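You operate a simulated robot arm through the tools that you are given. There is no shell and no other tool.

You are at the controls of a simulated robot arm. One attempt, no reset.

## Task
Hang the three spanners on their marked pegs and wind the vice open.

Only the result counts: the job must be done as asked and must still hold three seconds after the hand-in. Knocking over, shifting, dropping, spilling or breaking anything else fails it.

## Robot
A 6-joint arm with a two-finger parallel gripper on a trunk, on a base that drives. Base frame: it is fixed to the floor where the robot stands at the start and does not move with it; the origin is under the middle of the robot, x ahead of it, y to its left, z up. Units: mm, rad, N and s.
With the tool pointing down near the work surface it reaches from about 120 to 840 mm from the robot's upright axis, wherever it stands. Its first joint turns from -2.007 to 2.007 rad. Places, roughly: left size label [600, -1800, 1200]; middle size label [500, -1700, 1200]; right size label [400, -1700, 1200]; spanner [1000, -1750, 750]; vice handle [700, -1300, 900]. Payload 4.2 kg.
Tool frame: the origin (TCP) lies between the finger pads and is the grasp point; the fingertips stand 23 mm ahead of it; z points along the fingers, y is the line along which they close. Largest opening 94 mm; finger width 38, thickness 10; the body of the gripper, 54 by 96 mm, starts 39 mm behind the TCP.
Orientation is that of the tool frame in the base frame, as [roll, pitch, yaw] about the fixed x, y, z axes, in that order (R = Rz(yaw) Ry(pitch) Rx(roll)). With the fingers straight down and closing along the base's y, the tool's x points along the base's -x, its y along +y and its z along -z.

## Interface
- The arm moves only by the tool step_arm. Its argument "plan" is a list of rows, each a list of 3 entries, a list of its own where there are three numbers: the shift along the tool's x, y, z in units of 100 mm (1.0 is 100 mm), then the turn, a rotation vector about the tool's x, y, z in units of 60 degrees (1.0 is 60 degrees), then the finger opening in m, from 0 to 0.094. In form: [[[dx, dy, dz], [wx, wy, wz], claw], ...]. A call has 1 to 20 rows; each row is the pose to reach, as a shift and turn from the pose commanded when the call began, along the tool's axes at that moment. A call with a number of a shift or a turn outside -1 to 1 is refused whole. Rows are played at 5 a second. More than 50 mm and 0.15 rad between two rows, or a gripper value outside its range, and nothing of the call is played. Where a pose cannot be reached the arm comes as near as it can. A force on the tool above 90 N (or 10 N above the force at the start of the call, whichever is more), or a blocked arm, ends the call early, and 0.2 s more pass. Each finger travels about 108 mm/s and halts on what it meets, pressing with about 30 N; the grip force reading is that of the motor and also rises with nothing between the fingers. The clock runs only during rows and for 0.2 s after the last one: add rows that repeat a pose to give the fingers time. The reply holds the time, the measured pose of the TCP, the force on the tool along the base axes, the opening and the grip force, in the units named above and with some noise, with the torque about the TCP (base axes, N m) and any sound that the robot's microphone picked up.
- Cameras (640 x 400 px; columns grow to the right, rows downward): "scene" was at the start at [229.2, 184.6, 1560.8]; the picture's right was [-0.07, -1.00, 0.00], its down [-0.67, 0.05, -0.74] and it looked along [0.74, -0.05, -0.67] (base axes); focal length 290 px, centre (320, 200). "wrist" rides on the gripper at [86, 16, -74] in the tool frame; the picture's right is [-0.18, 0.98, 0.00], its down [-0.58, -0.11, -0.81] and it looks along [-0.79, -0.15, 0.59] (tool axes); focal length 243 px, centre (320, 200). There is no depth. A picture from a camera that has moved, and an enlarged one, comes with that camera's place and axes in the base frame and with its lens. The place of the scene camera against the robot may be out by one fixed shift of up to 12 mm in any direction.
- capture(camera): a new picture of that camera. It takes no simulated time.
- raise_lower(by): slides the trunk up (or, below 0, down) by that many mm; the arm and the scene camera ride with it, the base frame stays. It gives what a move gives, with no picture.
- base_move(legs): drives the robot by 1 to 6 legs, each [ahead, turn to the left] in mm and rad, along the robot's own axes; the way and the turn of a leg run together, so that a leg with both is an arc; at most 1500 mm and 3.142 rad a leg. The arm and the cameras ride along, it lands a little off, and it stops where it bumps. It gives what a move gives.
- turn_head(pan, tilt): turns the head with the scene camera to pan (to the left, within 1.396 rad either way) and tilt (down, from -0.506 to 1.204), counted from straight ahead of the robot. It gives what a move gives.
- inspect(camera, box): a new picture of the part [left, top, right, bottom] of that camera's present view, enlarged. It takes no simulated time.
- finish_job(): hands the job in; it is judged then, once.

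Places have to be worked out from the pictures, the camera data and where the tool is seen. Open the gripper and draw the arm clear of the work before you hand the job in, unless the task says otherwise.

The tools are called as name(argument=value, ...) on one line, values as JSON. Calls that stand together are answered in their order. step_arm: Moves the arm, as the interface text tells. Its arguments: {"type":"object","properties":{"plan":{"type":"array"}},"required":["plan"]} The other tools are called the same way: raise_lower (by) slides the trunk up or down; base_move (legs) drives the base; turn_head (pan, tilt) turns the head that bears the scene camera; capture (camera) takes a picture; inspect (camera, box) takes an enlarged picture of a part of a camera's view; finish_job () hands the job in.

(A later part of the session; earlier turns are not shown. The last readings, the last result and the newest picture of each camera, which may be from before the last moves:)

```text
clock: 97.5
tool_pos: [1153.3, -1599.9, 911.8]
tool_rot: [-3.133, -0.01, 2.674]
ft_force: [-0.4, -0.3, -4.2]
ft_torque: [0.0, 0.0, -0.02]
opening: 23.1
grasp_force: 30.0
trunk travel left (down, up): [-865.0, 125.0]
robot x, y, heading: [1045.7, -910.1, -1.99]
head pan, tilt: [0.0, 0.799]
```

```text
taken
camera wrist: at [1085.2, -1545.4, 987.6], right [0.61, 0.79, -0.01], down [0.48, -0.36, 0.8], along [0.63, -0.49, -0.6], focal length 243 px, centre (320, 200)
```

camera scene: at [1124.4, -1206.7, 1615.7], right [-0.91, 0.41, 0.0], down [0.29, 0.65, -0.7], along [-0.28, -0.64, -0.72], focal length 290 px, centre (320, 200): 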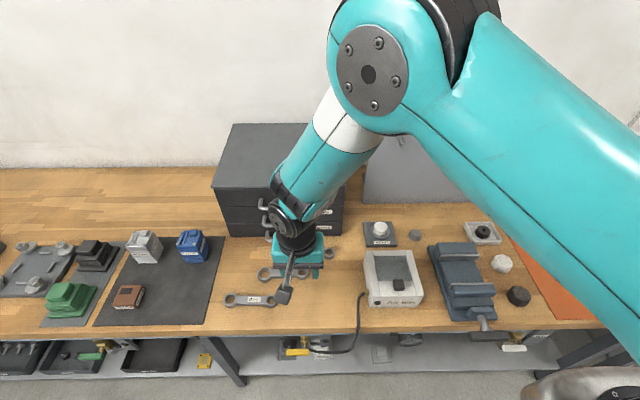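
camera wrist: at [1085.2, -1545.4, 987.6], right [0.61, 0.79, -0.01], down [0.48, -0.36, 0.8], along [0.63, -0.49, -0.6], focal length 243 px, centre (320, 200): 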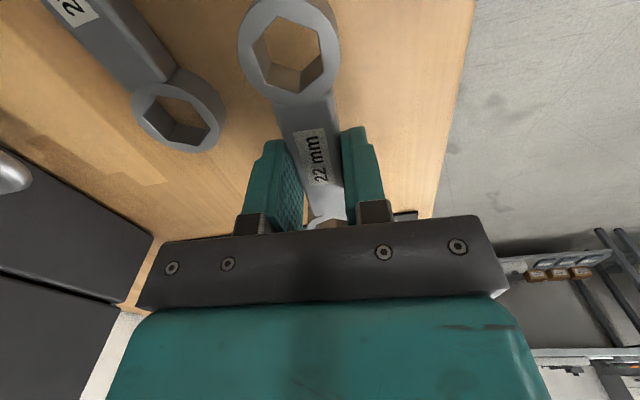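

The 22 mm spanner is held (4.2 N weight). I lift it higher and carry it right along the bench toward the panel, staying above everything.

step_arm(plan=[[[0, 0, -0.35], [0, 0, 0], 0.01], [[0, 0, -0.7], [0, 0, 0], 0.01], [[0, 0, -1.0], [0, 0, 0], 0.01]])

step_arm(plan=[[[0.2, -0.07, -0.3], [0, 0, 0], 0.01], [[0.5, -0.18, -0.6], [0, 0, 0], 0.01], [[0.8, -0.3, -0.65], [0, 0, 0], 0.01], [[0.97, -0.363, -0.65], [0, 0, 0], 0.01]])

step_arm(plan=[[[0.4, -0.15, 0], [0, 0, 0], 0.01], [[0.8, -0.3, 0], [0, 0, 0], 0.01], [[0.97, -0.363, 0], [0, 0, 0], 0.01]])

step_arm(plan=[[[0.4, -0.15, 0], [0, 0, 0], 0.01], [[0.8, -0.3, 0], [0, 0, 0], 0.01], [[0.97, -0.363, 0], [0, 0, 0], 0.01]])

```text
clock: 98.3
tool_pos: [1155.7, -1599.4, 1013.6]
tool_rot: [-3.134, -0.011, 2.675]
ft_force: [0.6, -0.6, -4.8]
ft_torque: [-0.03, -0.02, -0.01]
opening: 23.7
grasp_force: 30.2
trunk travel left (down, up): [-865.0, 125.0]
robot x, y, heading: [1046.3, -907.4, -1.989]
head pan, tilt: [0.0, 0.799]
```

```text
clock: 99.3
tool_pos: [1053.4, -1586.5, 1079.3]
tool_rot: [-3.135, -0.01, 2.674]
ft_force: [0.4, 0.1, -4.4]
ft_torque: [-0.02, 0.02, -0.01]
opening: 23.7
grasp_force: 29.6
trunk travel left (down, up): [-865.0, 125.0]
robot x, y, heading: [1044.7, -911.1, -1.989]
head pan, tilt: [0.0, 0.799]
```

```text
clock: 100.1
tool_pos: [948.9, -1574.8, 1080.4]
tool_rot: [-3.136, -0.009, 2.673]
ft_force: [0.0, -0.5, -4.9]
ft_torque: [0.02, -0.04, 0.01]
opening: 23.6
grasp_force: 30.1
trunk travel left (down, up): [-865.0, 125.0]
robot x, y, heading: [1047.2, -907.3, -1.993]
head pan, tilt: [0.0, 0.799]
```

```text
clock: 100.9
tool_pos: [847.3, -1564.7, 1081.6]
tool_rot: [-3.135, -0.009, 2.676]
ft_force: [-0.3, -0.2, -3.7]
ft_torque: [0.02, 0.02, 0.02]
opening: 23.7
grasp_force: 30.2
trunk travel left (down, up): [-865.0, 125.0]
robot x, y, heading: [1050.7, -912.2, -1.991]
head pan, tilt: [0.0, 0.799]
```

Spanner still held firmly. Two more steps right, then turn the tool so its x faces me.

step_arm(plan=[[[0.4, -0.15, 0], [0, 0, 0], 0.01], [[0.8, -0.3, 0], [0, 0, 0], 0.01], [[0.97, -0.363, 0], [0, 0, 0], 0.01]])

step_arm(plan=[[[0.4, -0.15, 0], [0, 0, 0], 0.01], [[0.8, -0.3, 0], [0, 0, 0], 0.01], [[0.97, -0.363, 0], [0, 0, 0], 0.01]])

step_arm(plan=[[[0, 0, 0], [0, 0, 0.14], 0.01], [[0, 0, 0], [0, 0, 0.28], 0.01], [[0, 0, 0], [0, 0, 0.42], 0.01], [[0, 0, 0], [0, 0, 0.56], 0.01], [[0, 0, 0], [0, 0, 0.7], 0.01], [[0, 0, 0], [0, 0, 0.84], 0.01], [[0, 0, 0], [0, 0, 0.98], 0.01]])

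step_arm(plan=[[[0, 0, 0], [0, 0, 0.14], 0.01], [[0, 0, 0], [0, 0, 0.28], 0.01], [[0, 0, 0], [0, 0, 0.42], 0.01], [[0, 0, 0], [0, 0, 0.44], 0.01]])

turn_head(pan=-0.35, tilt=0.6)

capture(camera="scene")

```text
clock: 101.7
tool_pos: [742.2, -1550.4, 1081.4]
tool_rot: [-3.135, -0.01, 2.674]
ft_force: [0.8, -0.3, -4.9]
ft_torque: [0.01, -0.01, 0.0]
opening: 23.9
grasp_force: 30.4
trunk travel left (down, up): [-865.0, 125.0]
robot x, y, heading: [1045.6, -906.3, -1.994]
head pan, tilt: [0.0, 0.799]
```

```text
clock: 102.5
tool_pos: [641.6, -1540.4, 1082.7]
tool_rot: [-3.133, -0.007, 2.676]
ft_force: [0.8, 0.3, -3.3]
ft_torque: [0.0, 0.01, 0.0]
opening: 23.8
grasp_force: 29.8
trunk travel left (down, up): [-865.0, 125.0]
robot x, y, heading: [1047.3, -909.5, -1.987]
head pan, tilt: [0.0, 0.799]
```

```text
clock: 104.1
tool_pos: [642.0, -1542.5, 1083.9]
tool_rot: [-3.129, 0.003, 1.644]
ft_force: [-0.8, -0.7, -3.9]
ft_torque: [0.01, 0.02, 0.0]
opening: 23.9
grasp_force: 30.4
trunk travel left (down, up): [-865.0, 125.0]
robot x, y, heading: [1048.2, -909.8, -1.992]
head pan, tilt: [0.0, 0.799]
```

```text
clock: 105.1
tool_pos: [640.1, -1542.2, 1082.7]
tool_rot: [-3.133, 0.007, 1.185]
ft_force: [-0.1, -1.3, -4.4]
ft_torque: [-0.01, 0.02, -0.01]
opening: 23.9
grasp_force: 29.8
trunk travel left (down, up): [-865.0, 125.0]
robot x, y, heading: [1045.6, -911.8, -1.994]
head pan, tilt: [0.0, 0.799]
```

```text
clock: 105.9
tool_pos: [640.2, -1542.3, 1084.4]
tool_rot: [-3.133, 0.008, 1.186]
ft_force: [0.6, -0.6, -4.0]
ft_torque: [-0.02, -0.02, -0.03]
opening: 23.7
grasp_force: 29.8
trunk travel left (down, up): [-865.0, 125.0]
robot x, y, heading: [1049.9, -911.8, -1.995]
head pan, tilt: [-0.351, 0.6]
```

```text
taken
camera scene: at [1095.6, -1196.6, 1512.5], right [-0.72, 0.7, 0.0], down [0.39, 0.41, -0.82], along [-0.57, -0.59, -0.57], focal length 290 px, centre (320, 200)
```

scene: 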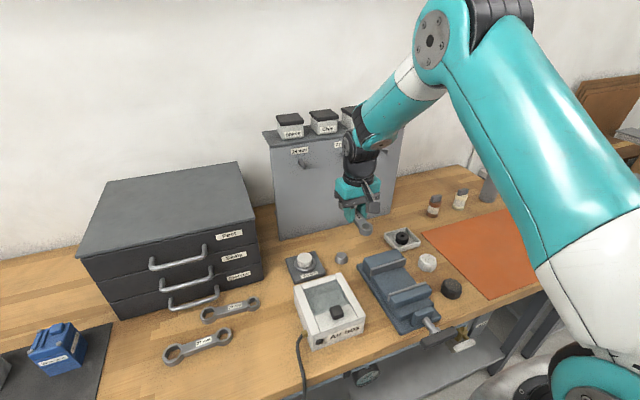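

Tool yaw now squared with the panel. I pitch the tool up to horizontal in place, checking for reach flags.

step_arm(plan=[[[0, 0, 0], [0, -0.14, 0], 0.01], [[0, 0, 0], [0, -0.28, 0], 0.01], [[0, 0, 0], [0, -0.42, 0], 0.01], [[0, 0, 0], [0, -0.56, 0], 0.01], [[0, 0, 0], [0, -0.7, 0], 0.01], [[0, 0, 0], [0, -0.84, 0], 0.01], [[0, 0, 0], [0, -0.98, 0], 0.01]])

```text
clock: 107.5
tool_pos: [640.3, -1542.3, 1084.0]
tool_rot: [-3.123, 1.033, 1.205]
ft_force: [0.4, 0.2, -3.3]
ft_torque: [0.03, -0.03, 0.01]
opening: 23.9
grasp_force: 30.1
trunk travel left (down, up): [-865.0, 125.0]
robot x, y, heading: [1048.3, -910.9, -1.991]
head pan, tilt: [-0.351, 0.6]
```

No flags. I complete the pitch to horizontal and look.

step_arm(plan=[[[0, 0, 0], [0, -0.14, 0], 0.01], [[0, 0, 0], [0, -0.28, 0], 0.01], [[0, 0, 0], [0, -0.42, 0], 0.01], [[0, 0, 0], [0, -0.51, 0], 0.01], [[0, 0, 0], [0, -0.51, 0], 0.01]])

capture(camera="scene")

capture(camera="wrist")

```text
clock: 108.7
tool_pos: [615.5, -1595.1, 1098.2]
tool_rot: [-2.098, 1.561, 2.229]
ft_force: [0.1, 0.6, -4.3]
ft_torque: [0.06, -0.03, 0.05]
opening: 23.6
grasp_force: 29.8
out of reach, approached as far as the arm can: row 3, 4, 5
trunk travel left (down, up): [-865.0, 125.0]
robot x, y, heading: [1050.3, -907.6, -1.995]
head pan, tilt: [-0.351, 0.6]
```

```text
taken
camera scene: at [1095.5, -1196.5, 1512.6], right [-0.72, 0.7, 0.0], down [0.39, 0.41, -0.82], along [-0.58, -0.59, -0.57], focal length 290 px, centre (320, 200)
```

scene: 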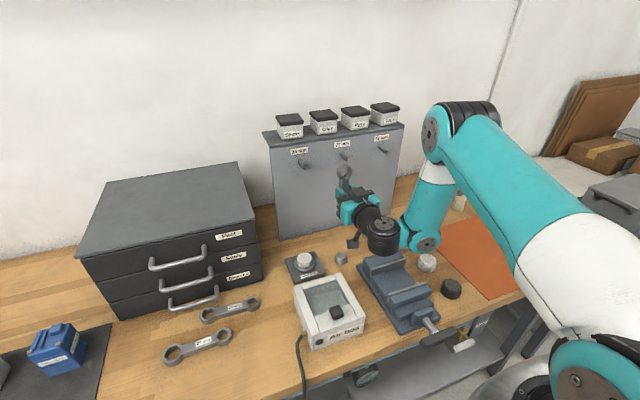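

```text
taken
camera wrist: at [658.2, -1531.0, 1012.4], right [0.91, -0.37, 0.17], down [0.21, 0.78, 0.59], along [-0.35, -0.5, 0.79], focal length 243 px, centre (320, 200)
```

wrist: 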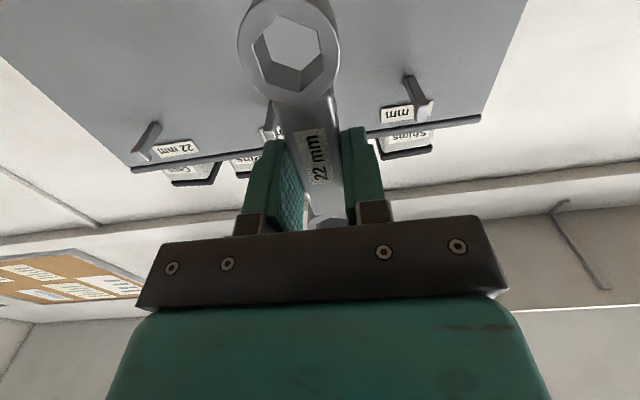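

The arm slid outward 58 mm to make the pose, now at n≈-1247 with the tool exactly square to the panel and spanner upright. I enlarge both views to refine the 22 mm peg's location before moving over.

inspect(camera="wrist", box=[120, 60, 460, 190])

inspect(camera="scene", box=[280, 100, 420, 220])

```text
1.88 times, centred on (290, 125) of wrist
camera zoom: at [658.2, -1531.0, 1012.4], right [0.91, -0.37, 0.17], down [0.21, 0.78, 0.59], along [-0.35, -0.5, 0.79], focal length 457 px, centre (376, 341)
```

zoom: 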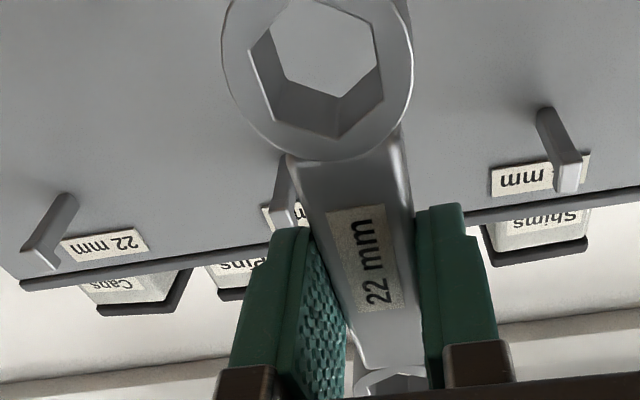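

```text
3.33 times, centred on (350, 160) of scene
camera zoom: at [1095.5, -1196.5, 1512.6], right [-0.72, 0.7, 0.0], down [0.39, 0.41, -0.82], along [-0.58, -0.59, -0.57], focal length 965 px, centre (220, 333)
```

zoom: 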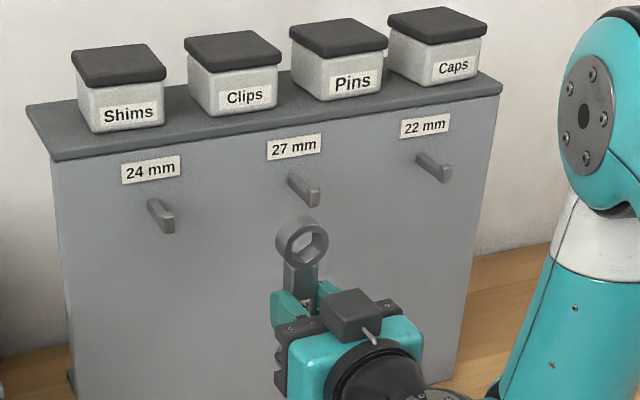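

Both views agree: the upper ring's centre is about 49 mm above the TCP, and the scene camera reads ~13 mm high for ring and peg alike. I move right to line the ring up with the 22 mm peg (s≈989), still 65 mm in front of it.

step_arm(plan=[[[0, -0.3, 0], [0, 0, 0], 0.01], [[0, -0.65, 0], [0, 0, 0], 0.01], [[0, -1.0, 0], [0, 0, 0], 0.01]])

step_arm(plan=[[[0.02, -0.3, 0], [0, 0, 0], 0.01], [[0.05, -0.6, 0], [0, 0, 0], 0.01], [[0.08, -0.8, 0], [0, 0, 0], 0.01], [[0.08, -0.8, 0], [0, 0, 0], 0.01]])

inspect(camera="scene", box=[320, 100, 460, 220])

capture(camera="wrist")

```text
clock: 109.5
tool_pos: [523.2, -1556.4, 1097.0]
tool_rot: [-2.003, 1.562, 2.325]
ft_force: [0.5, -1.1, -4.1]
ft_torque: [0.04, -0.03, -0.03]
opening: 23.6
grasp_force: 29.4
trunk travel left (down, up): [-865.0, 125.0]
robot x, y, heading: [1048.2, -913.1, -1.988]
head pan, tilt: [-0.351, 0.6]
```

```text
clock: 110.5
tool_pos: [451.4, -1525.3, 1089.1]
tool_rot: [-2.022, 1.56, 2.306]
ft_force: [0.2, 0.2, -4.4]
ft_torque: [0.06, -0.02, 0.02]
opening: 23.8
grasp_force: 30.2
trunk travel left (down, up): [-865.0, 125.0]
robot x, y, heading: [1046.0, -911.8, -1.993]
head pan, tilt: [-0.351, 0.6]
```

```text
3.33 times, centred on (390, 160) of scene
camera zoom: at [1095.4, -1196.5, 1512.6], right [-0.72, 0.7, 0.0], down [0.39, 0.41, -0.82], along [-0.57, -0.59, -0.57], focal length 965 px, centre (87, 333)
```

zoom: 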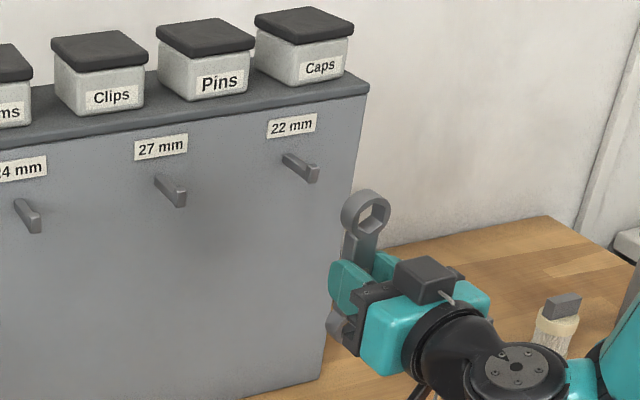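

```text
taken
camera wrist: at [494.9, -1461.4, 1002.7], right [0.91, -0.37, 0.18], down [0.2, 0.78, 0.59], along [-0.35, -0.5, 0.79], focal length 243 px, centre (320, 200)
```

wrist: 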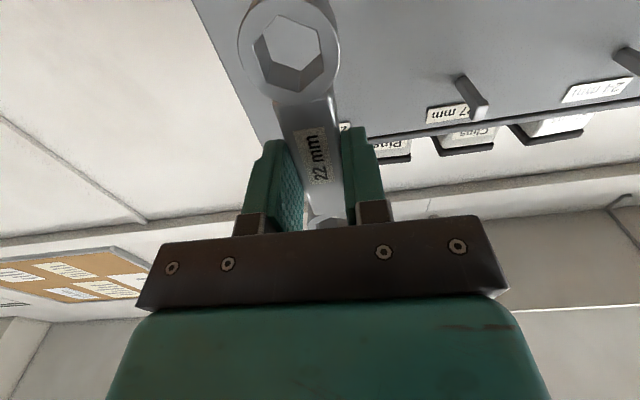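

Ring and peg now agree in line (both offset alike in the scene view). The 22 mm hole is the tightest fit, so I enlarge the peg and ring strongly to judge sizes.

inspect(camera="scene", box=[370, 135, 420, 180])

inspect(camera="wrist", box=[400, 50, 520, 140])

```text
8.89 times, centred on (395, 158) of scene
camera zoom: at [1095.4, -1196.5, 1512.6], right [-0.72, 0.7, 0.0], down [0.39, 0.41, -0.82], along [-0.57, -0.59, -0.57], focal length 2574 px, centre (-347, 578)
```

zoom: 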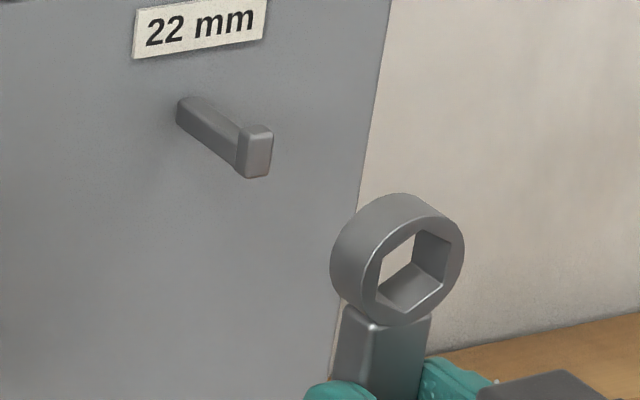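

```text
4.44 times, centred on (460, 95) of wrist
camera zoom: at [494.9, -1461.4, 1002.7], right [0.91, -0.37, 0.18], down [0.2, 0.78, 0.59], along [-0.35, -0.5, 0.79], focal length 1078 px, centre (-302, 667)
```

zoom: 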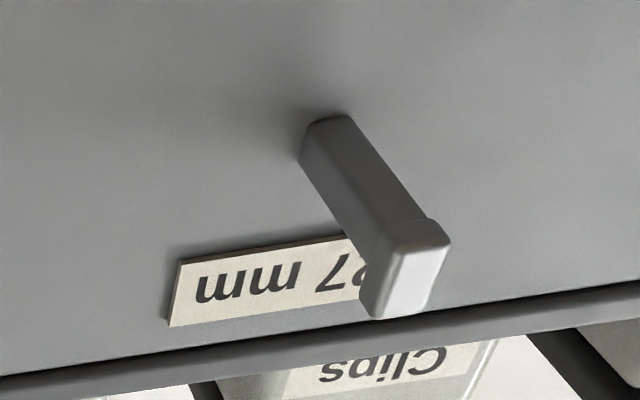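

The peg end block is about 9×16 mm and the ring hole about 23 mm across flats, so I have roughly ±2.5 mm in height and ±4 mm sideways. I advance 60 mm toward the peg, stopping just in front of its tip, and check alignment.

step_arm(plan=[[[0, 0, 0.25], [0, 0, 0], 0.01], [[0, 0, 0.5], [0, 0, 0], 0.01], [[0, 0, 0.6], [0, 0, 0], 0.01], [[0, 0, 0.6], [0, 0, 0], 0.01]])

inspect(camera="scene", box=[360, 130, 420, 180])

capture(camera="wrist")

```text
clock: 111.5
tool_pos: [429.5, -1580.5, 1088.0]
tool_rot: [-2.011, 1.561, 2.315]
ft_force: [-0.9, 0.1, -4.2]
ft_torque: [0.04, 0.0, 0.01]
opening: 23.6
grasp_force: 30.1
trunk travel left (down, up): [-865.0, 125.0]
robot x, y, heading: [1049.8, -912.3, -1.988]
head pan, tilt: [-0.351, 0.6]
```

```text
8.00 times, centred on (390, 155) of scene
camera zoom: at [1095.4, -1196.5, 1512.6], right [-0.72, 0.7, 0.0], down [0.39, 0.41, -0.82], along [-0.57, -0.59, -0.57], focal length 2316 px, centre (-240, 560)
```

zoom: 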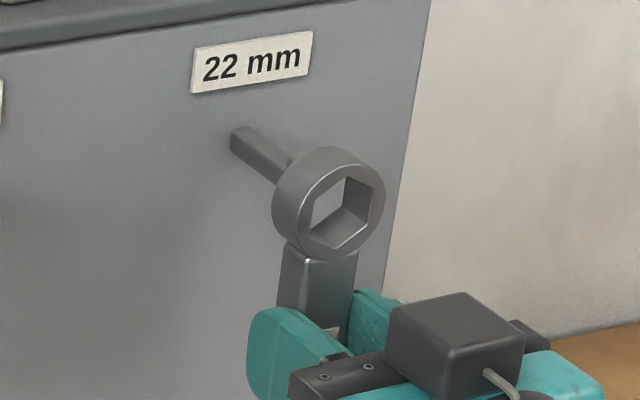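

```text
taken
camera wrist: at [472.8, -1517.2, 1002.5], right [0.91, -0.37, 0.17], down [0.2, 0.78, 0.59], along [-0.35, -0.5, 0.79], focal length 243 px, centre (320, 200)
```

wrist: 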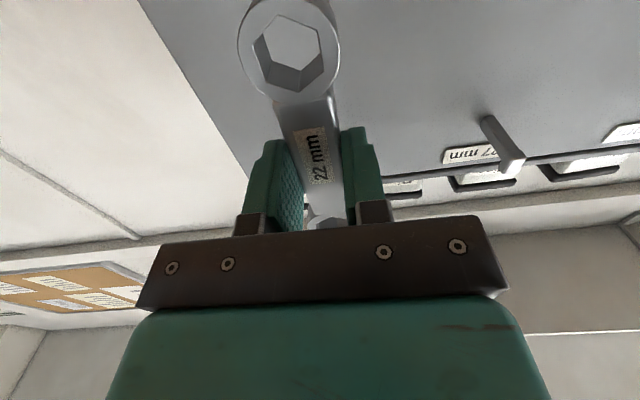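

The ring is just before the tip; my rays suggest the peg tip may sit nearer n≈-1347 and some 6 mm further right than the ring. I take precise enlarged views of the other pegs to pin down the geometry before inserting.

inspect(camera="scene", box=[285, 140, 335, 180])

inspect(camera="scene", box=[325, 130, 375, 170])

inspect(camera="wrist", box=[450, 90, 570, 190])

```text
10.00 times, centred on (310, 160) of scene
camera zoom: at [1095.4, -1196.5, 1512.6], right [-0.72, 0.7, 0.0], down [0.39, 0.41, -0.82], along [-0.57, -0.59, -0.57], focal length 2896 px, centre (420, 600)
```

zoom: 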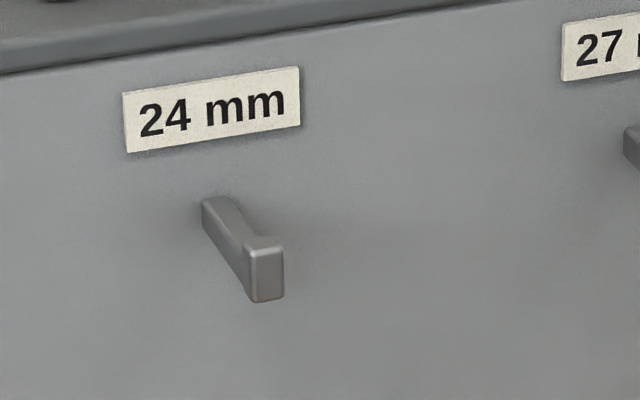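

```text
10.00 times, centred on (350, 150) of scene
camera zoom: at [1095.4, -1196.5, 1512.6], right [-0.72, 0.7, 0.0], down [0.39, 0.41, -0.82], along [-0.57, -0.59, -0.57], focal length 2896 px, centre (20, 700)
```

zoom: 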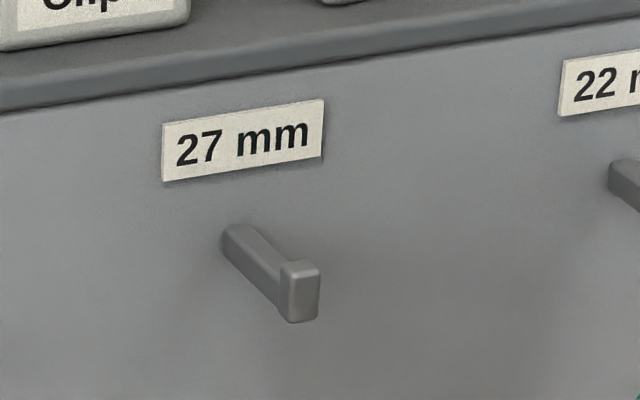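

```text
4.00 times, centred on (510, 140) of wrist
camera zoom: at [472.8, -1517.2, 1002.5], right [0.91, -0.37, 0.17], down [0.2, 0.78, 0.59], along [-0.35, -0.5, 0.79], focal length 970 px, centre (-440, 440)
```

zoom: 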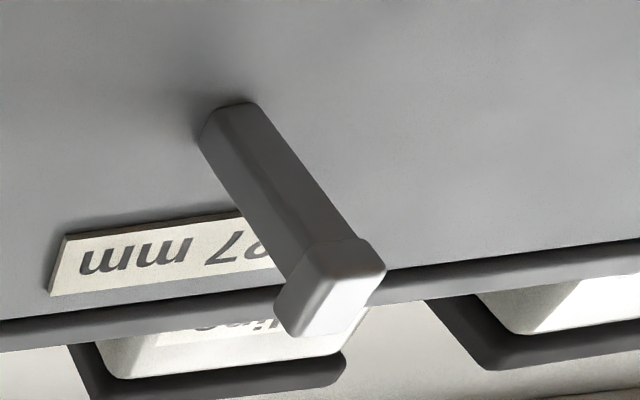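

Combining rays, the peg tips lie at n≈-1347, z≈1142, with the 22 mm peg at s≈984; relative to the tip the ring is about 7.5 mm too far left and 2.5 mm high. I correct that and enlarge again.

step_arm(plan=[[[0.01, -0.04, 0], [0, 0, 0], 0.01], [[0.025, -0.075, 0], [0, 0, 0], 0.01], [[0.025, -0.075, 0.08], [0, 0, 0], 0.01], [[0.025, -0.075, 0.12], [0, 0, 0], 0.01], [[0.025, -0.075, 0.12], [0, 0, 0], 0.01]])

inspect(camera="scene", box=[365, 130, 415, 170])

```text
clock: 112.7
tool_pos: [419.1, -1590.0, 1088.2]
tool_rot: [-2.025, 1.562, 2.306]
ft_force: [0.1, 0.6, -3.8]
ft_torque: [0.05, 0.0, 0.03]
opening: 24.0
grasp_force: 30.0
trunk travel left (down, up): [-865.0, 125.0]
robot x, y, heading: [1047.6, -909.3, -1.987]
head pan, tilt: [-0.351, 0.6]
```

```text
10.00 times, centred on (390, 150) of scene
camera zoom: at [1095.4, -1196.5, 1512.6], right [-0.72, 0.7, 0.0], down [0.39, 0.41, -0.82], along [-0.57, -0.59, -0.57], focal length 2896 px, centre (-380, 700)
```

zoom: 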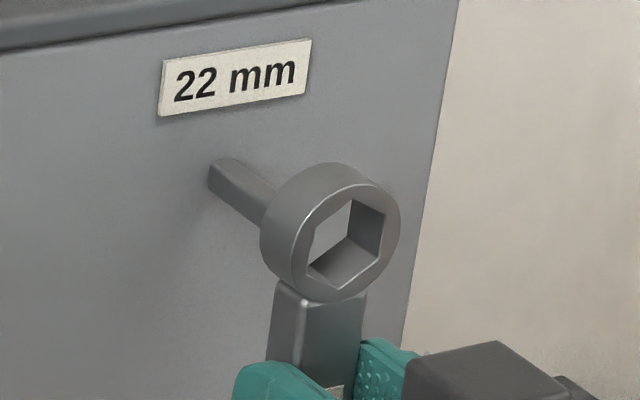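

Laterally aligned; the ring still looks about 4 mm high relative to the tip. I lower 3.5 mm and creep forward 10 mm watching the force.

step_arm(plan=[[[0.02, 0, 0], [0, 0, 0], 0.01], [[0.035, 0, 0], [0, 0, 0], 0.01], [[0.035, 0, 0.05], [0, 0, 0], 0.01], [[0.035, 0, 0.1], [0, 0, 0], 0.01], [[0.035, 0, 0.1], [0, 0, 0], 0.01]])

inspect(camera="scene", box=[365, 130, 415, 170])

```text
clock: 113.9
tool_pos: [414.1, -1598.0, 1083.9]
tool_rot: [-1.957, 1.561, 2.372]
ft_force: [-0.1, 0.2, -1.8]
ft_torque: [0.07, -0.01, -0.01]
opening: 23.5
grasp_force: 29.8
trunk travel left (down, up): [-865.0, 125.0]
robot x, y, heading: [1048.3, -911.9, -1.991]
head pan, tilt: [-0.351, 0.6]
```

```text
10.00 times, centred on (390, 150) of scene
camera zoom: at [1095.5, -1196.5, 1512.6], right [-0.72, 0.7, 0.0], down [0.39, 0.41, -0.82], along [-0.57, -0.59, -0.57], focal length 2896 px, centre (-380, 700)
```

zoom: 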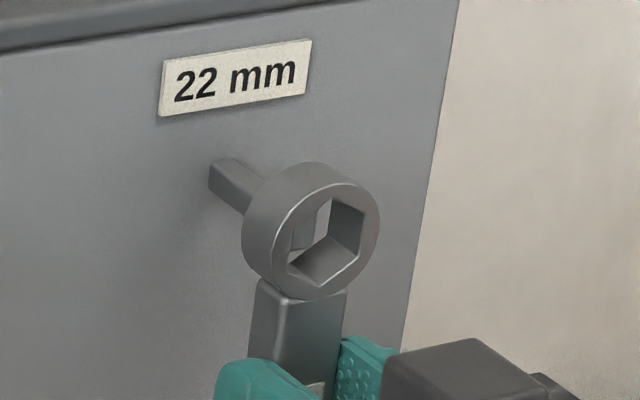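

The peg tip is now visible inside the hole. I enlarge further to see its place in the opening.

inspect(camera="scene", box=[380, 143, 406, 163])

```text
16.00 times, centred on (393, 153) of scene
camera zoom: at [1095.5, -1196.5, 1512.6], right [-0.72, 0.7, 0.0], down [0.39, 0.41, -0.82], along [-0.57, -0.59, -0.57], focal length 4633 px, centre (-848, 952)
```

zoom: 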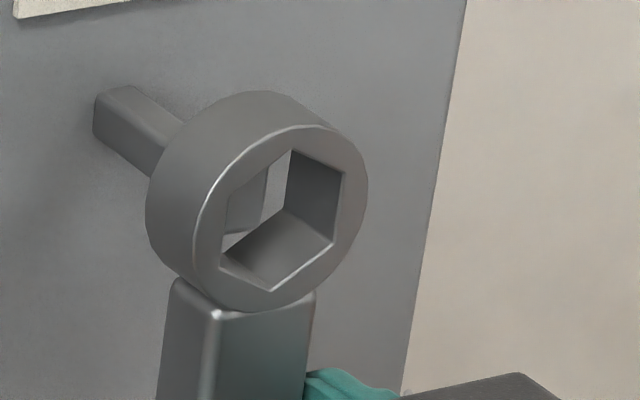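

The tip face sits well inside the hole, within about 1.5 mm of centre. I advance another 10 mm slowly, lowering half a millimetre, and check forces.

step_arm(plan=[[[0.005, 0, 0.025], [0, 0, 0], 0.01], [[0.005, 0, 0.05], [0, 0, 0], 0.01], [[0.005, 0, 0.075], [0, 0, 0], 0.01], [[0.005, 0, 0.1], [0, 0, 0], 0.01], [[0.005, 0, 0.1], [0, 0, 0], 0.01]])

inspect(camera="scene", box=[380, 143, 406, 163])

```text
clock: 115.1
tool_pos: [409.3, -1607.8, 1084.9]
tool_rot: [-1.909, 1.56, 2.419]
ft_force: [1.2, 0.7, -1.1]
ft_torque: [0.02, 0.13, 0.03]
opening: 23.6
grasp_force: 29.3
trunk travel left (down, up): [-865.0, 125.0]
robot x, y, heading: [1049.2, -911.2, -1.994]
head pan, tilt: [-0.351, 0.6]
```

```text
16.00 times, centred on (393, 153) of scene
camera zoom: at [1095.7, -1196.3, 1512.7], right [-0.72, 0.7, 0.0], down [0.39, 0.41, -0.83], along [-0.57, -0.59, -0.56], focal length 4633 px, centre (-848, 952)
```

zoom: 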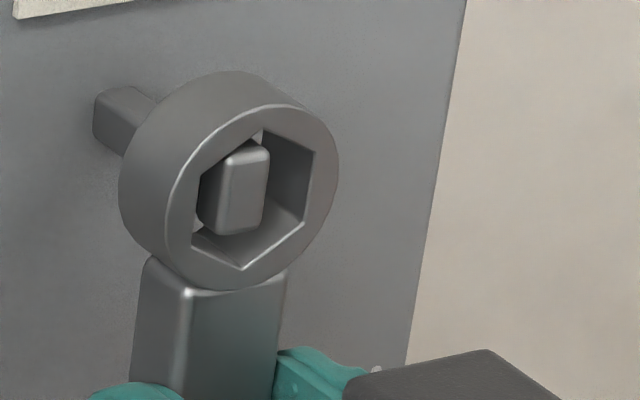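

The peg end is now well inside the hexagon, near centre. I raise 1 mm and advance 16 mm more so the ring passes behind the upturned end, watching the force.

step_arm(plan=[[[-0.012, 0, 0.03], [0, 0, 0], 0.01], [[-0.012, 0, 0.06], [0, 0, 0], 0.01], [[-0.012, 0, 0.09], [0, 0, 0], 0.01], [[-0.012, 0, 0.12], [0, 0, 0], 0.01], [[-0.012, 0, 0.15], [0, 0, 0], 0.01], [[-0.012, 0, 0.16], [0, 0, 0], 0.01], [[-0.012, 0, 0.16], [0, 0, 0], 0.01]])

inspect(camera="scene", box=[380, 143, 406, 163])

```text
clock: 116.7
tool_pos: [403.3, -1621.9, 1084.5]
tool_rot: [-1.985, 1.562, 2.343]
ft_force: [-0.4, -0.6, -3.7]
ft_torque: [0.05, 0.01, -0.01]
opening: 23.7
grasp_force: 30.1
trunk travel left (down, up): [-865.0, 125.0]
robot x, y, heading: [1046.6, -907.5, -1.993]
head pan, tilt: [-0.351, 0.6]
```

```text
16.00 times, centred on (393, 153) of scene
camera zoom: at [1095.4, -1196.5, 1512.6], right [-0.72, 0.7, 0.0], down [0.39, 0.41, -0.82], along [-0.57, -0.59, -0.57], focal length 4633 px, centre (-848, 952)
```

zoom: 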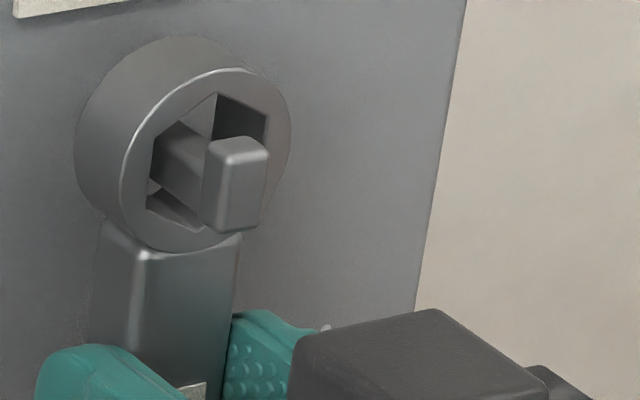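

The ring is now behind the peg's upturned end with the shaft in the hole. I lower 7 mm and check whether the weight transfers to the peg.

step_arm(plan=[[[0.02, 0, 0], [0, 0, 0], 0.01], [[0.04, 0, 0], [0, 0, 0], 0.01], [[0.06, 0, 0], [0, 0, 0], 0.01], [[0.07, 0, 0], [0, 0, 0], 0.01], [[0.07, 0, 0], [0, 0, 0], 0.01]])

inspect(camera="scene", box=[380, 143, 406, 163])

```text
clock: 117.9
tool_pos: [404.6, -1622.7, 1077.7]
tool_rot: [-1.906, 1.562, 2.423]
ft_force: [1.5, 0.4, -1.5]
ft_torque: [0.06, -0.02, 0.01]
opening: 23.7
grasp_force: 29.8
trunk travel left (down, up): [-865.0, 125.0]
robot x, y, heading: [1047.5, -908.9, -1.99]
head pan, tilt: [-0.351, 0.6]
```

```text
16.00 times, centred on (393, 153) of scene
camera zoom: at [1095.5, -1196.4, 1512.6], right [-0.72, 0.7, 0.0], down [0.39, 0.41, -0.82], along [-0.57, -0.59, -0.57], focal length 4633 px, centre (-848, 952)
```

zoom: 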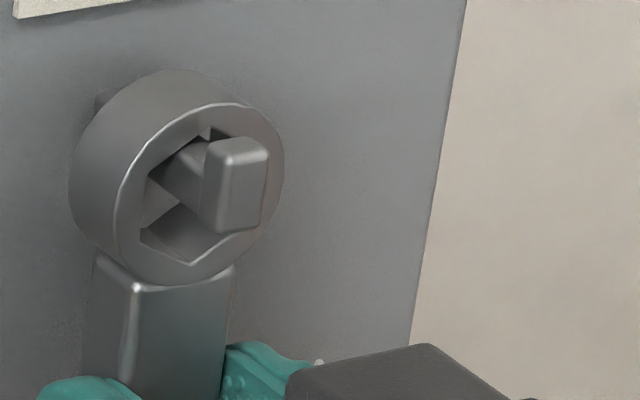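

Nearly resting (force dropped to -1.5 N). Another 2 mm down.

step_arm(plan=[[[0.01, 0, 0], [0, 0, 0], 0.01], [[0.02, 0, 0], [0, 0, 0], 0.01], [[0.02, 0, 0], [0, 0, 0], 0.01]])

```text
clock: 118.7
tool_pos: [404.5, -1622.9, 1077.6]
tool_rot: [-1.734, 1.561, 2.597]
ft_force: [2.3, -2.1, 5.7]
ft_torque: [0.1, 0.04, 0.02]
opening: 23.8
grasp_force: 30.0
trunk travel left (down, up): [-865.0, 125.0]
robot x, y, heading: [1045.5, -912.5, -1.991]
head pan, tilt: [-0.351, 0.6]
```

Weight is on the peg now. I raise 0.5 mm, open the fingers, and back straight out.

step_arm(plan=[[[-0.005, 0, 0], [0, 0, 0], 0.01], [[-0.005, 0, 0], [0, 0, 0], 0.028], [[-0.005, 0, 0], [0, 0, 0], 0.04], [[-0.005, 0, 0], [0, 0, 0], 0.05], [[-0.005, 0, 0], [0, 0, 0], 0.05], [[-0.005, 0, 0], [0, 0, 0], 0.05]])

inspect(camera="scene", box=[370, 135, 420, 175])

```text
clock: 120.1
tool_pos: [404.4, -1621.7, 1077.3]
tool_rot: [-1.947, 1.561, 2.381]
ft_force: [0.1, 1.1, -1.2]
ft_torque: [0.0, 0.03, -0.03]
opening: 50.1
grasp_force: 0.0
trunk travel left (down, up): [-865.0, 125.0]
robot x, y, heading: [1048.2, -910.6, -1.992]
head pan, tilt: [-0.351, 0.6]
```

```text
10.00 times, centred on (395, 155) of scene
camera zoom: at [1095.6, -1196.3, 1512.6], right [-0.72, 0.7, 0.0], down [0.39, 0.41, -0.83], along [-0.57, -0.59, -0.56], focal length 2896 px, centre (-430, 650)
```

zoom: 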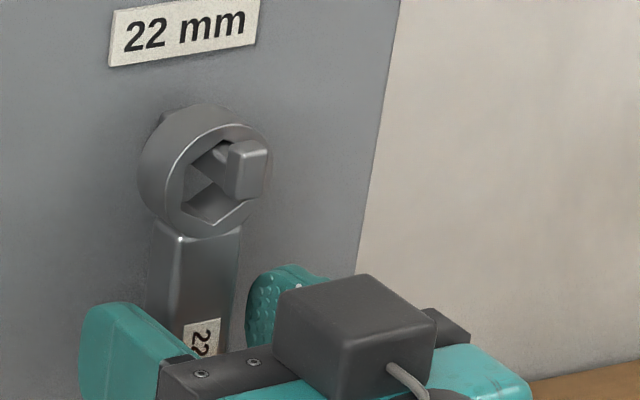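

The spanner hangs freely on the 22 mm peg. I back the gripper out along the tool axis.

step_arm(plan=[[[0, 0, -0.2], [0, 0, 0], 0.05], [[0, 0, -0.5], [0, 0, 0], 0.05], [[0, 0, -0.8], [0, 0, 0], 0.05], [[0, 0, -1.0], [0, 0, 0], 0.05], [[0, 0, -1.0], [0, 0, 0], 0.05]])

capture(camera="scene")

capture(camera="wrist")

```text
clock: 121.3
tool_pos: [439.9, -1529.0, 1078.2]
tool_rot: [-1.921, 1.561, 2.408]
ft_force: [-0.3, -0.1, 0.7]
ft_torque: [0.01, 0.03, 0.02]
opening: 50.1
grasp_force: 0.1
trunk travel left (down, up): [-865.0, 125.0]
robot x, y, heading: [1047.9, -914.3, -1.989]
head pan, tilt: [-0.351, 0.6]
```

```text
taken
camera scene: at [1095.6, -1196.4, 1512.6], right [-0.72, 0.7, 0.0], down [0.39, 0.41, -0.82], along [-0.57, -0.59, -0.57], focal length 290 px, centre (320, 200)
```

scene: 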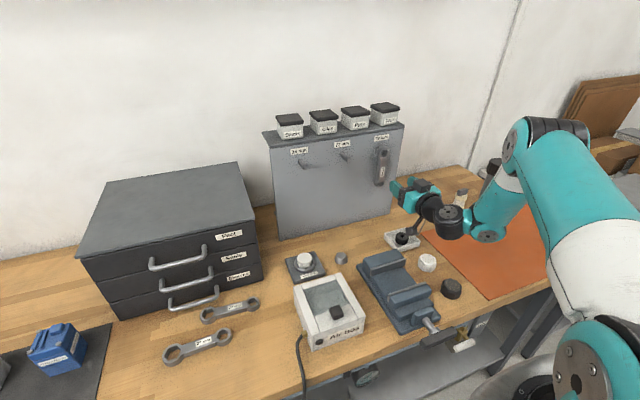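

```text
taken
camera wrist: at [483.3, -1464.0, 991.5], right [0.91, -0.37, 0.17], down [0.21, 0.78, 0.59], along [-0.35, -0.5, 0.79], focal length 243 px, centre (320, 200)
```

wrist: 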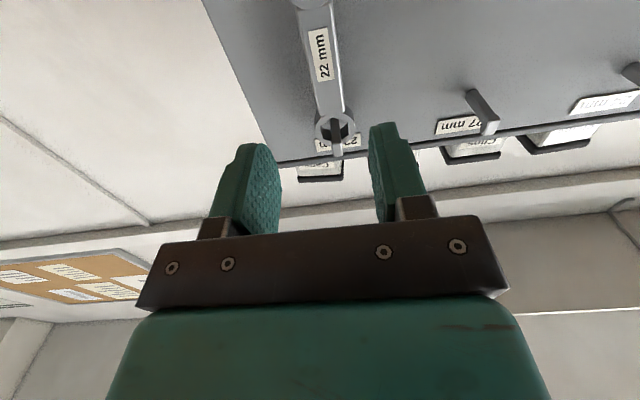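

The 22 mm spanner hangs on its peg. I move left to the middle of the panel and pitch the tool back down there.

step_arm(plan=[[[0, 0.4, 0], [0, 0, 0], 0.05], [[0, 0.8, 0], [0, 0, 0], 0.05], [[0, 1.0, 0], [0, 0, 0], 0.05]])

step_arm(plan=[[[0, 0.4, 0], [0, 0, 0], 0.05], [[0, 0.8, 0], [0, 0, 0], 0.05], [[0, 0.9, 0], [0, 0, 0], 0.05]])

step_arm(plan=[[[0, 0, 0], [0, 0.14, 0], 0.05], [[0, 0, 0], [0, 0.28, 0], 0.05], [[0, 0, 0], [0, 0.42, 0], 0.05], [[0, 0, 0], [0, 0.56, 0], 0.05], [[0, 0, 0], [0, 0.7, 0], 0.05], [[0, 0, 0], [0, 0.84, 0], 0.05], [[0, 0, 0], [0, 0.98, 0], 0.05]])

```text
clock: 122.1
tool_pos: [532.8, -1567.3, 1076.1]
tool_rot: [-1.993, 1.561, 2.336]
ft_force: [-0.8, 0.6, 0.5]
ft_torque: [-0.02, 0.03, 0.01]
opening: 50.1
grasp_force: 0.1
trunk travel left (down, up): [-865.0, 125.0]
robot x, y, heading: [1048.9, -910.4, -1.991]
head pan, tilt: [-0.351, 0.6]
```

```text
clock: 122.9
tool_pos: [617.2, -1599.6, 1075.6]
tool_rot: [-2.098, 1.561, 2.23]
ft_force: [-0.7, 0.8, 0.7]
ft_torque: [-0.03, 0.02, 0.0]
opening: 49.7
grasp_force: 0.1
trunk travel left (down, up): [-865.0, 125.0]
robot x, y, heading: [1052.8, -908.8, -1.992]
head pan, tilt: [-0.351, 0.6]
```

```text
clock: 124.5
tool_pos: [616.1, -1600.6, 1076.0]
tool_rot: [-3.131, 0.539, 1.191]
ft_force: [0.4, -0.7, 0.1]
ft_torque: [0.0, 0.01, 0.02]
opening: 49.9
grasp_force: 0.1
trunk travel left (down, up): [-865.0, 125.0]
robot x, y, heading: [1043.3, -912.4, -1.992]
head pan, tilt: [-0.351, 0.6]
```

Smooth, no flags. I finish pitching down, then retreat from the panel and head left toward the 27 mm spanner.

step_arm(plan=[[[0, 0, 0], [0, 0.14, 0], 0.05], [[0, 0, 0], [0, 0.28, 0], 0.05], [[0, 0, 0], [0, 0.42, 0], 0.05], [[0, 0, 0], [0, 0.515, 0], 0.05]])

step_arm(plan=[[[0.4, 0.2, 0], [0, 0, 0], 0.05], [[0.8, 0.4, 0], [0, 0, 0], 0.05], [[1.0, 0.7, 0], [0, 0, 0], 0.05], [[1.0, 1.0, 0], [0, 0, 0], 0.05]])

step_arm(plan=[[[0.2, 0.4, 0], [0, 0, 0], 0.05], [[0.32, 0.8, 0], [0, 0, 0], 0.05], [[0.32, 1.0, 0], [0, 0, 0], 0.05]])

step_arm(plan=[[[0, 0.4, 0], [0, 0, 0], 0.05], [[0, 0.8, 0], [0, 0, 0], 0.05], [[0, 1.0, 0], [0, 0, 0], 0.05]])

step_arm(plan=[[[0, 0.4, 0], [0, 0, 0], 0.05], [[0, 0.8, 0], [0, 0, 0], 0.05], [[0, 1.0, 0], [0, 0, 0], 0.05], [[0, 1.0, 0], [0, 0, 0], 0.05]])

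capture(camera="wrist")

```text
clock: 125.5
tool_pos: [616.4, -1601.4, 1076.3]
tool_rot: [-3.13, 0.001, 1.187]
ft_force: [0.3, -0.1, -0.4]
ft_torque: [0.01, 0.04, 0.04]
opening: 50.0
grasp_force: 0.0
trunk travel left (down, up): [-865.0, 125.0]
robot x, y, heading: [1045.9, -911.9, -1.993]
head pan, tilt: [-0.351, 0.6]
```

```text
clock: 126.5
tool_pos: [746.1, -1545.5, 1075.0]
tool_rot: [-3.134, 0.002, 1.188]
ft_force: [0.2, 0.7, 0.1]
ft_torque: [-0.01, -0.04, 0.01]
opening: 50.2
grasp_force: 0.2
trunk travel left (down, up): [-865.0, 125.0]
robot x, y, heading: [1046.8, -910.9, -1.992]
head pan, tilt: [-0.351, 0.6]
```

```text
clock: 127.3
tool_pos: [851.6, -1553.4, 1070.9]
tool_rot: [-3.134, 0.001, 1.186]
ft_force: [-0.5, 0.1, -0.8]
ft_torque: [0.03, -0.02, -0.01]
opening: 49.9
grasp_force: 0.1
trunk travel left (down, up): [-865.0, 125.0]
robot x, y, heading: [1049.6, -911.3, -1.992]
head pan, tilt: [-0.351, 0.6]
```

```text
clock: 128.1
tool_pos: [941.4, -1589.5, 1072.2]
tool_rot: [-3.131, 0.001, 1.187]
ft_force: [-0.6, -0.6, -0.6]
ft_torque: [-0.01, -0.02, -0.01]
opening: 50.1
grasp_force: 0.1
trunk travel left (down, up): [-865.0, 125.0]
robot x, y, heading: [1048.0, -911.5, -1.991]
head pan, tilt: [-0.351, 0.6]
```

```text
clock: 129.1
tool_pos: [1039.3, -1626.5, 1072.2]
tool_rot: [-3.133, 0.002, 1.186]
ft_force: [-0.4, -0.3, -0.3]
ft_torque: [0.02, 0.02, 0.03]
opening: 49.9
grasp_force: 0.0
trunk travel left (down, up): [-865.0, 125.0]
robot x, y, heading: [1048.2, -911.0, -1.993]
head pan, tilt: [-0.351, 0.6]
```

```text
taken
camera wrist: at [1088.4, -1553.1, 1146.9], right [0.84, -0.54, -0.01], down [-0.31, -0.5, 0.81], along [-0.44, -0.68, -0.59], focal length 243 px, centre (320, 200)
```

wrist: 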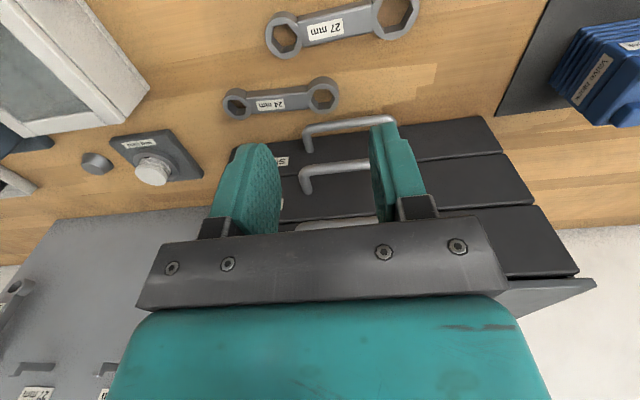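

I'm above the 27 mm spanner. I enlarge to measure it and also the 24 mm spanner and drawer handles.

inspect(camera="wrist", box=[210, 0, 430, 137])

```text
2.91 times, centred on (320, 68) of wrist
camera zoom: at [1088.4, -1553.1, 1146.9], right [0.84, -0.54, -0.01], down [-0.31, -0.5, 0.81], along [-0.44, -0.68, -0.59], focal length 706 px, centre (320, 582)
```

zoom: 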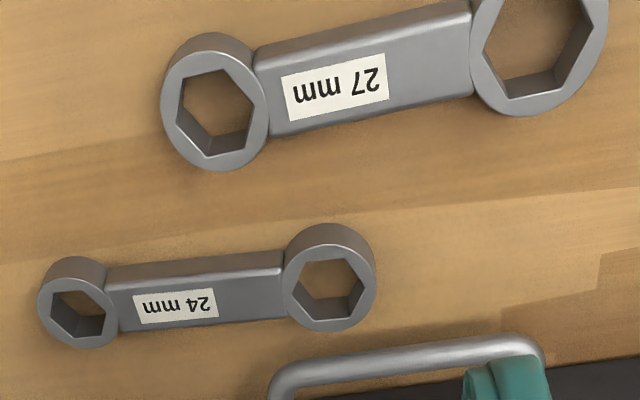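

27 mm spanner centre (1052,-1636) at -22°, 24 mm centre (954,-1668) at -27° (its big ring only ~8 mm off a drawer handle). I centre over the 27, turn the tool across it and descend.

step_arm(plan=[[[-0.039, 0.158, 0], [0, 0, -0.14], 0.06], [[-0.039, 0.158, 0], [0, 0, -0.28], 0.06], [[-0.039, 0.158, 0], [0, 0, -0.42], 0.06], [[-0.039, 0.158, 0], [0, 0, -0.56], 0.06], [[-0.039, 0.158, 0], [0, 0, -0.7], 0.06], [[-0.039, 0.158, 0], [0, 0, -0.84], 0.06], [[-0.039, 0.158, 0], [0, 0, -0.98], 0.06]])

step_arm(plan=[[[0, 0, 0], [0, 0, -0.14], 0.06], [[0, 0, 0], [0, 0, -0.28], 0.06], [[0, 0, 0], [0, 0, -0.42], 0.06], [[0, 0, 0], [0, 0, -0.524], 0.06], [[0, 0, 0.4], [0, 0, -0.524], 0.06], [[0, 0, 0.8], [0, 0, -0.524], 0.06], [[0, 0, 1.0], [0, 0, -0.524], 0.06], [[0, 0, 1.0], [0, 0, -0.524], 0.06]])

capture(camera="wrist")

```text
clock: 130.7
tool_pos: [1050.2, -1636.3, 1071.9]
tool_rot: [-3.134, -0.007, 2.215]
ft_force: [0.1, 1.0, -0.1]
ft_torque: [0.02, -0.06, 0.01]
opening: 59.9
grasp_force: 0.1
trunk travel left (down, up): [-865.0, 125.0]
robot x, y, heading: [1048.7, -909.6, -1.994]
head pan, tilt: [-0.351, 0.6]
```

```text
clock: 132.5
tool_pos: [1051.3, -1636.9, 972.1]
tool_rot: [-3.14, -0.009, 2.764]
ft_force: [-0.1, -0.1, 0.2]
ft_torque: [0.0, -0.01, 0.02]
opening: 60.1
grasp_force: 0.0
trunk travel left (down, up): [-865.0, 125.0]
robot x, y, heading: [1045.8, -916.0, -1.992]
head pan, tilt: [-0.351, 0.6]
```

```text
taken
camera wrist: at [978.3, -1589.0, 1047.2], right [0.54, 0.84, 0.0], down [0.51, -0.32, 0.8], along [0.68, -0.43, -0.6], focal length 243 px, centre (320, 200)
```

wrist: 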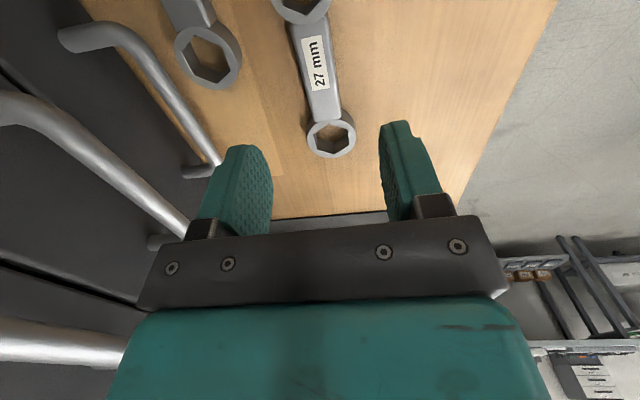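

Aligned; I shift 7 mm along the handle so the grip is central, and descend to z 893 then 885 just above the bench.

step_arm(plan=[[[0.07, 0, 0.2], [0, 0, 0], 0.06], [[0.07, 0, 0.5], [0, 0, 0], 0.06], [[0.07, 0, 0.75], [0, 0, 0], 0.06], [[0.07, 0, 0.79], [0, 0, 0], 0.06], [[0.07, 0, 0.79], [0, 0, 0], 0.06]])

step_arm(plan=[[[0, 0, 0.03], [0, 0, 0], 0.06], [[0, 0, 0.06], [0, 0, 0], 0.06], [[0, 0, 0.075], [0, 0, 0], 0.06], [[0, 0, 0.075], [0, 0, 0], 0.06]])

capture(camera="wrist")

```text
clock: 133.7
tool_pos: [1042.9, -1633.6, 892.1]
tool_rot: [-3.139, -0.007, 2.761]
ft_force: [-0.4, -0.2, 0.1]
ft_torque: [0.03, 0.03, 0.01]
opening: 59.7
grasp_force: 0.0
trunk travel left (down, up): [-865.0, 125.0]
robot x, y, heading: [1048.4, -911.5, -1.992]
head pan, tilt: [-0.351, 0.6]
```

```text
clock: 134.7
tool_pos: [1043.2, -1633.3, 884.4]
tool_rot: [-3.138, -0.008, 2.761]
ft_force: [0.6, 0.0, -0.2]
ft_torque: [-0.03, 0.02, 0.01]
opening: 60.0
grasp_force: 0.1
trunk travel left (down, up): [-865.0, 125.0]
robot x, y, heading: [1048.1, -909.7, -1.988]
head pan, tilt: [-0.351, 0.6]
```

```text
taken
camera wrist: at [970.0, -1587.4, 960.3], right [0.54, 0.84, 0.0], down [0.51, -0.32, 0.8], along [0.68, -0.43, -0.6], focal length 243 px, centre (320, 200)
```

wrist: 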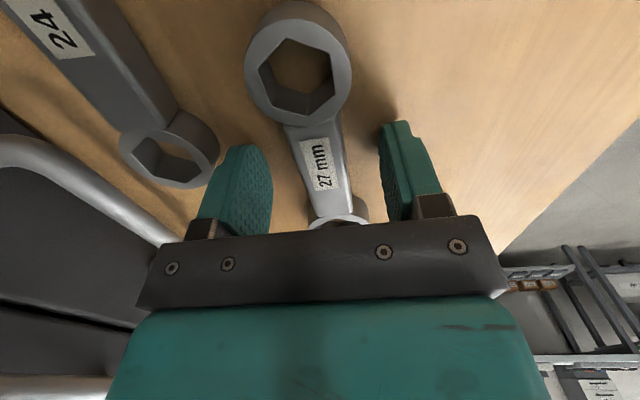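

No contact and well placed. I close on the 27 mm handle and lift a little.

step_arm(plan=[[[0, 0, 0], [0, 0, 0], 0.04], [[0, 0, 0], [0, 0, 0], 0.025], [[0, 0, 0], [0, 0, 0], 0.01], [[0, 0, 0], [0, 0, 0], 0.01], [[0, 0, 0], [0, 0, 0], 0.01]])

step_arm(plan=[[[0, 0, -0.05], [0, 0, 0], 0.01], [[0, 0, -0.1], [0, 0, 0], 0.01], [[0, 0, -0.2], [0, 0, 0], 0.01], [[0, 0, -0.3], [0, 0, 0], 0.01], [[0, 0, -0.3], [0, 0, 0], 0.01]])

capture(camera="wrist")

```text
clock: 135.9
tool_pos: [1041.7, -1633.9, 885.2]
tool_rot: [-3.139, -0.01, 2.763]
ft_force: [1.0, 0.8, 0.3]
ft_torque: [0.08, 0.0, -0.02]
opening: 23.9
grasp_force: 30.0
trunk travel left (down, up): [-865.0, 125.0]
robot x, y, heading: [1048.9, -909.9, -1.991]
head pan, tilt: [-0.351, 0.6]
```

```text
clock: 137.1
tool_pos: [1043.8, -1632.3, 914.8]
tool_rot: [-3.141, -0.011, 2.762]
ft_force: [-0.4, 0.1, -3.9]
ft_torque: [-0.01, 0.01, -0.02]
opening: 23.7
grasp_force: 30.0
trunk travel left (down, up): [-865.0, 125.0]
robot x, y, heading: [1047.0, -916.2, -1.991]
head pan, tilt: [-0.351, 0.6]
```

```text
taken
camera wrist: at [970.6, -1587.1, 990.8], right [0.54, 0.84, 0.0], down [0.51, -0.32, 0.8], along [0.68, -0.43, -0.6], focal length 243 px, centre (320, 200)
```

wrist: 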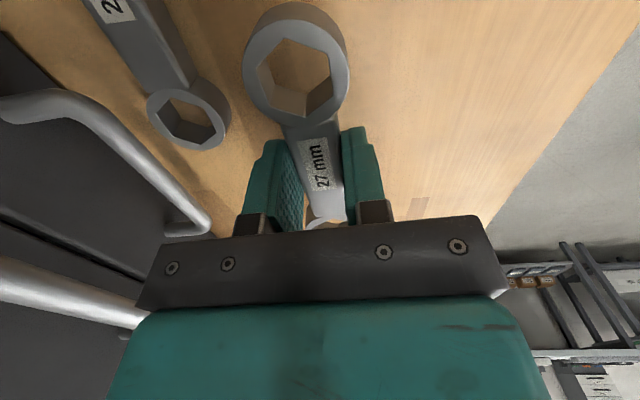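

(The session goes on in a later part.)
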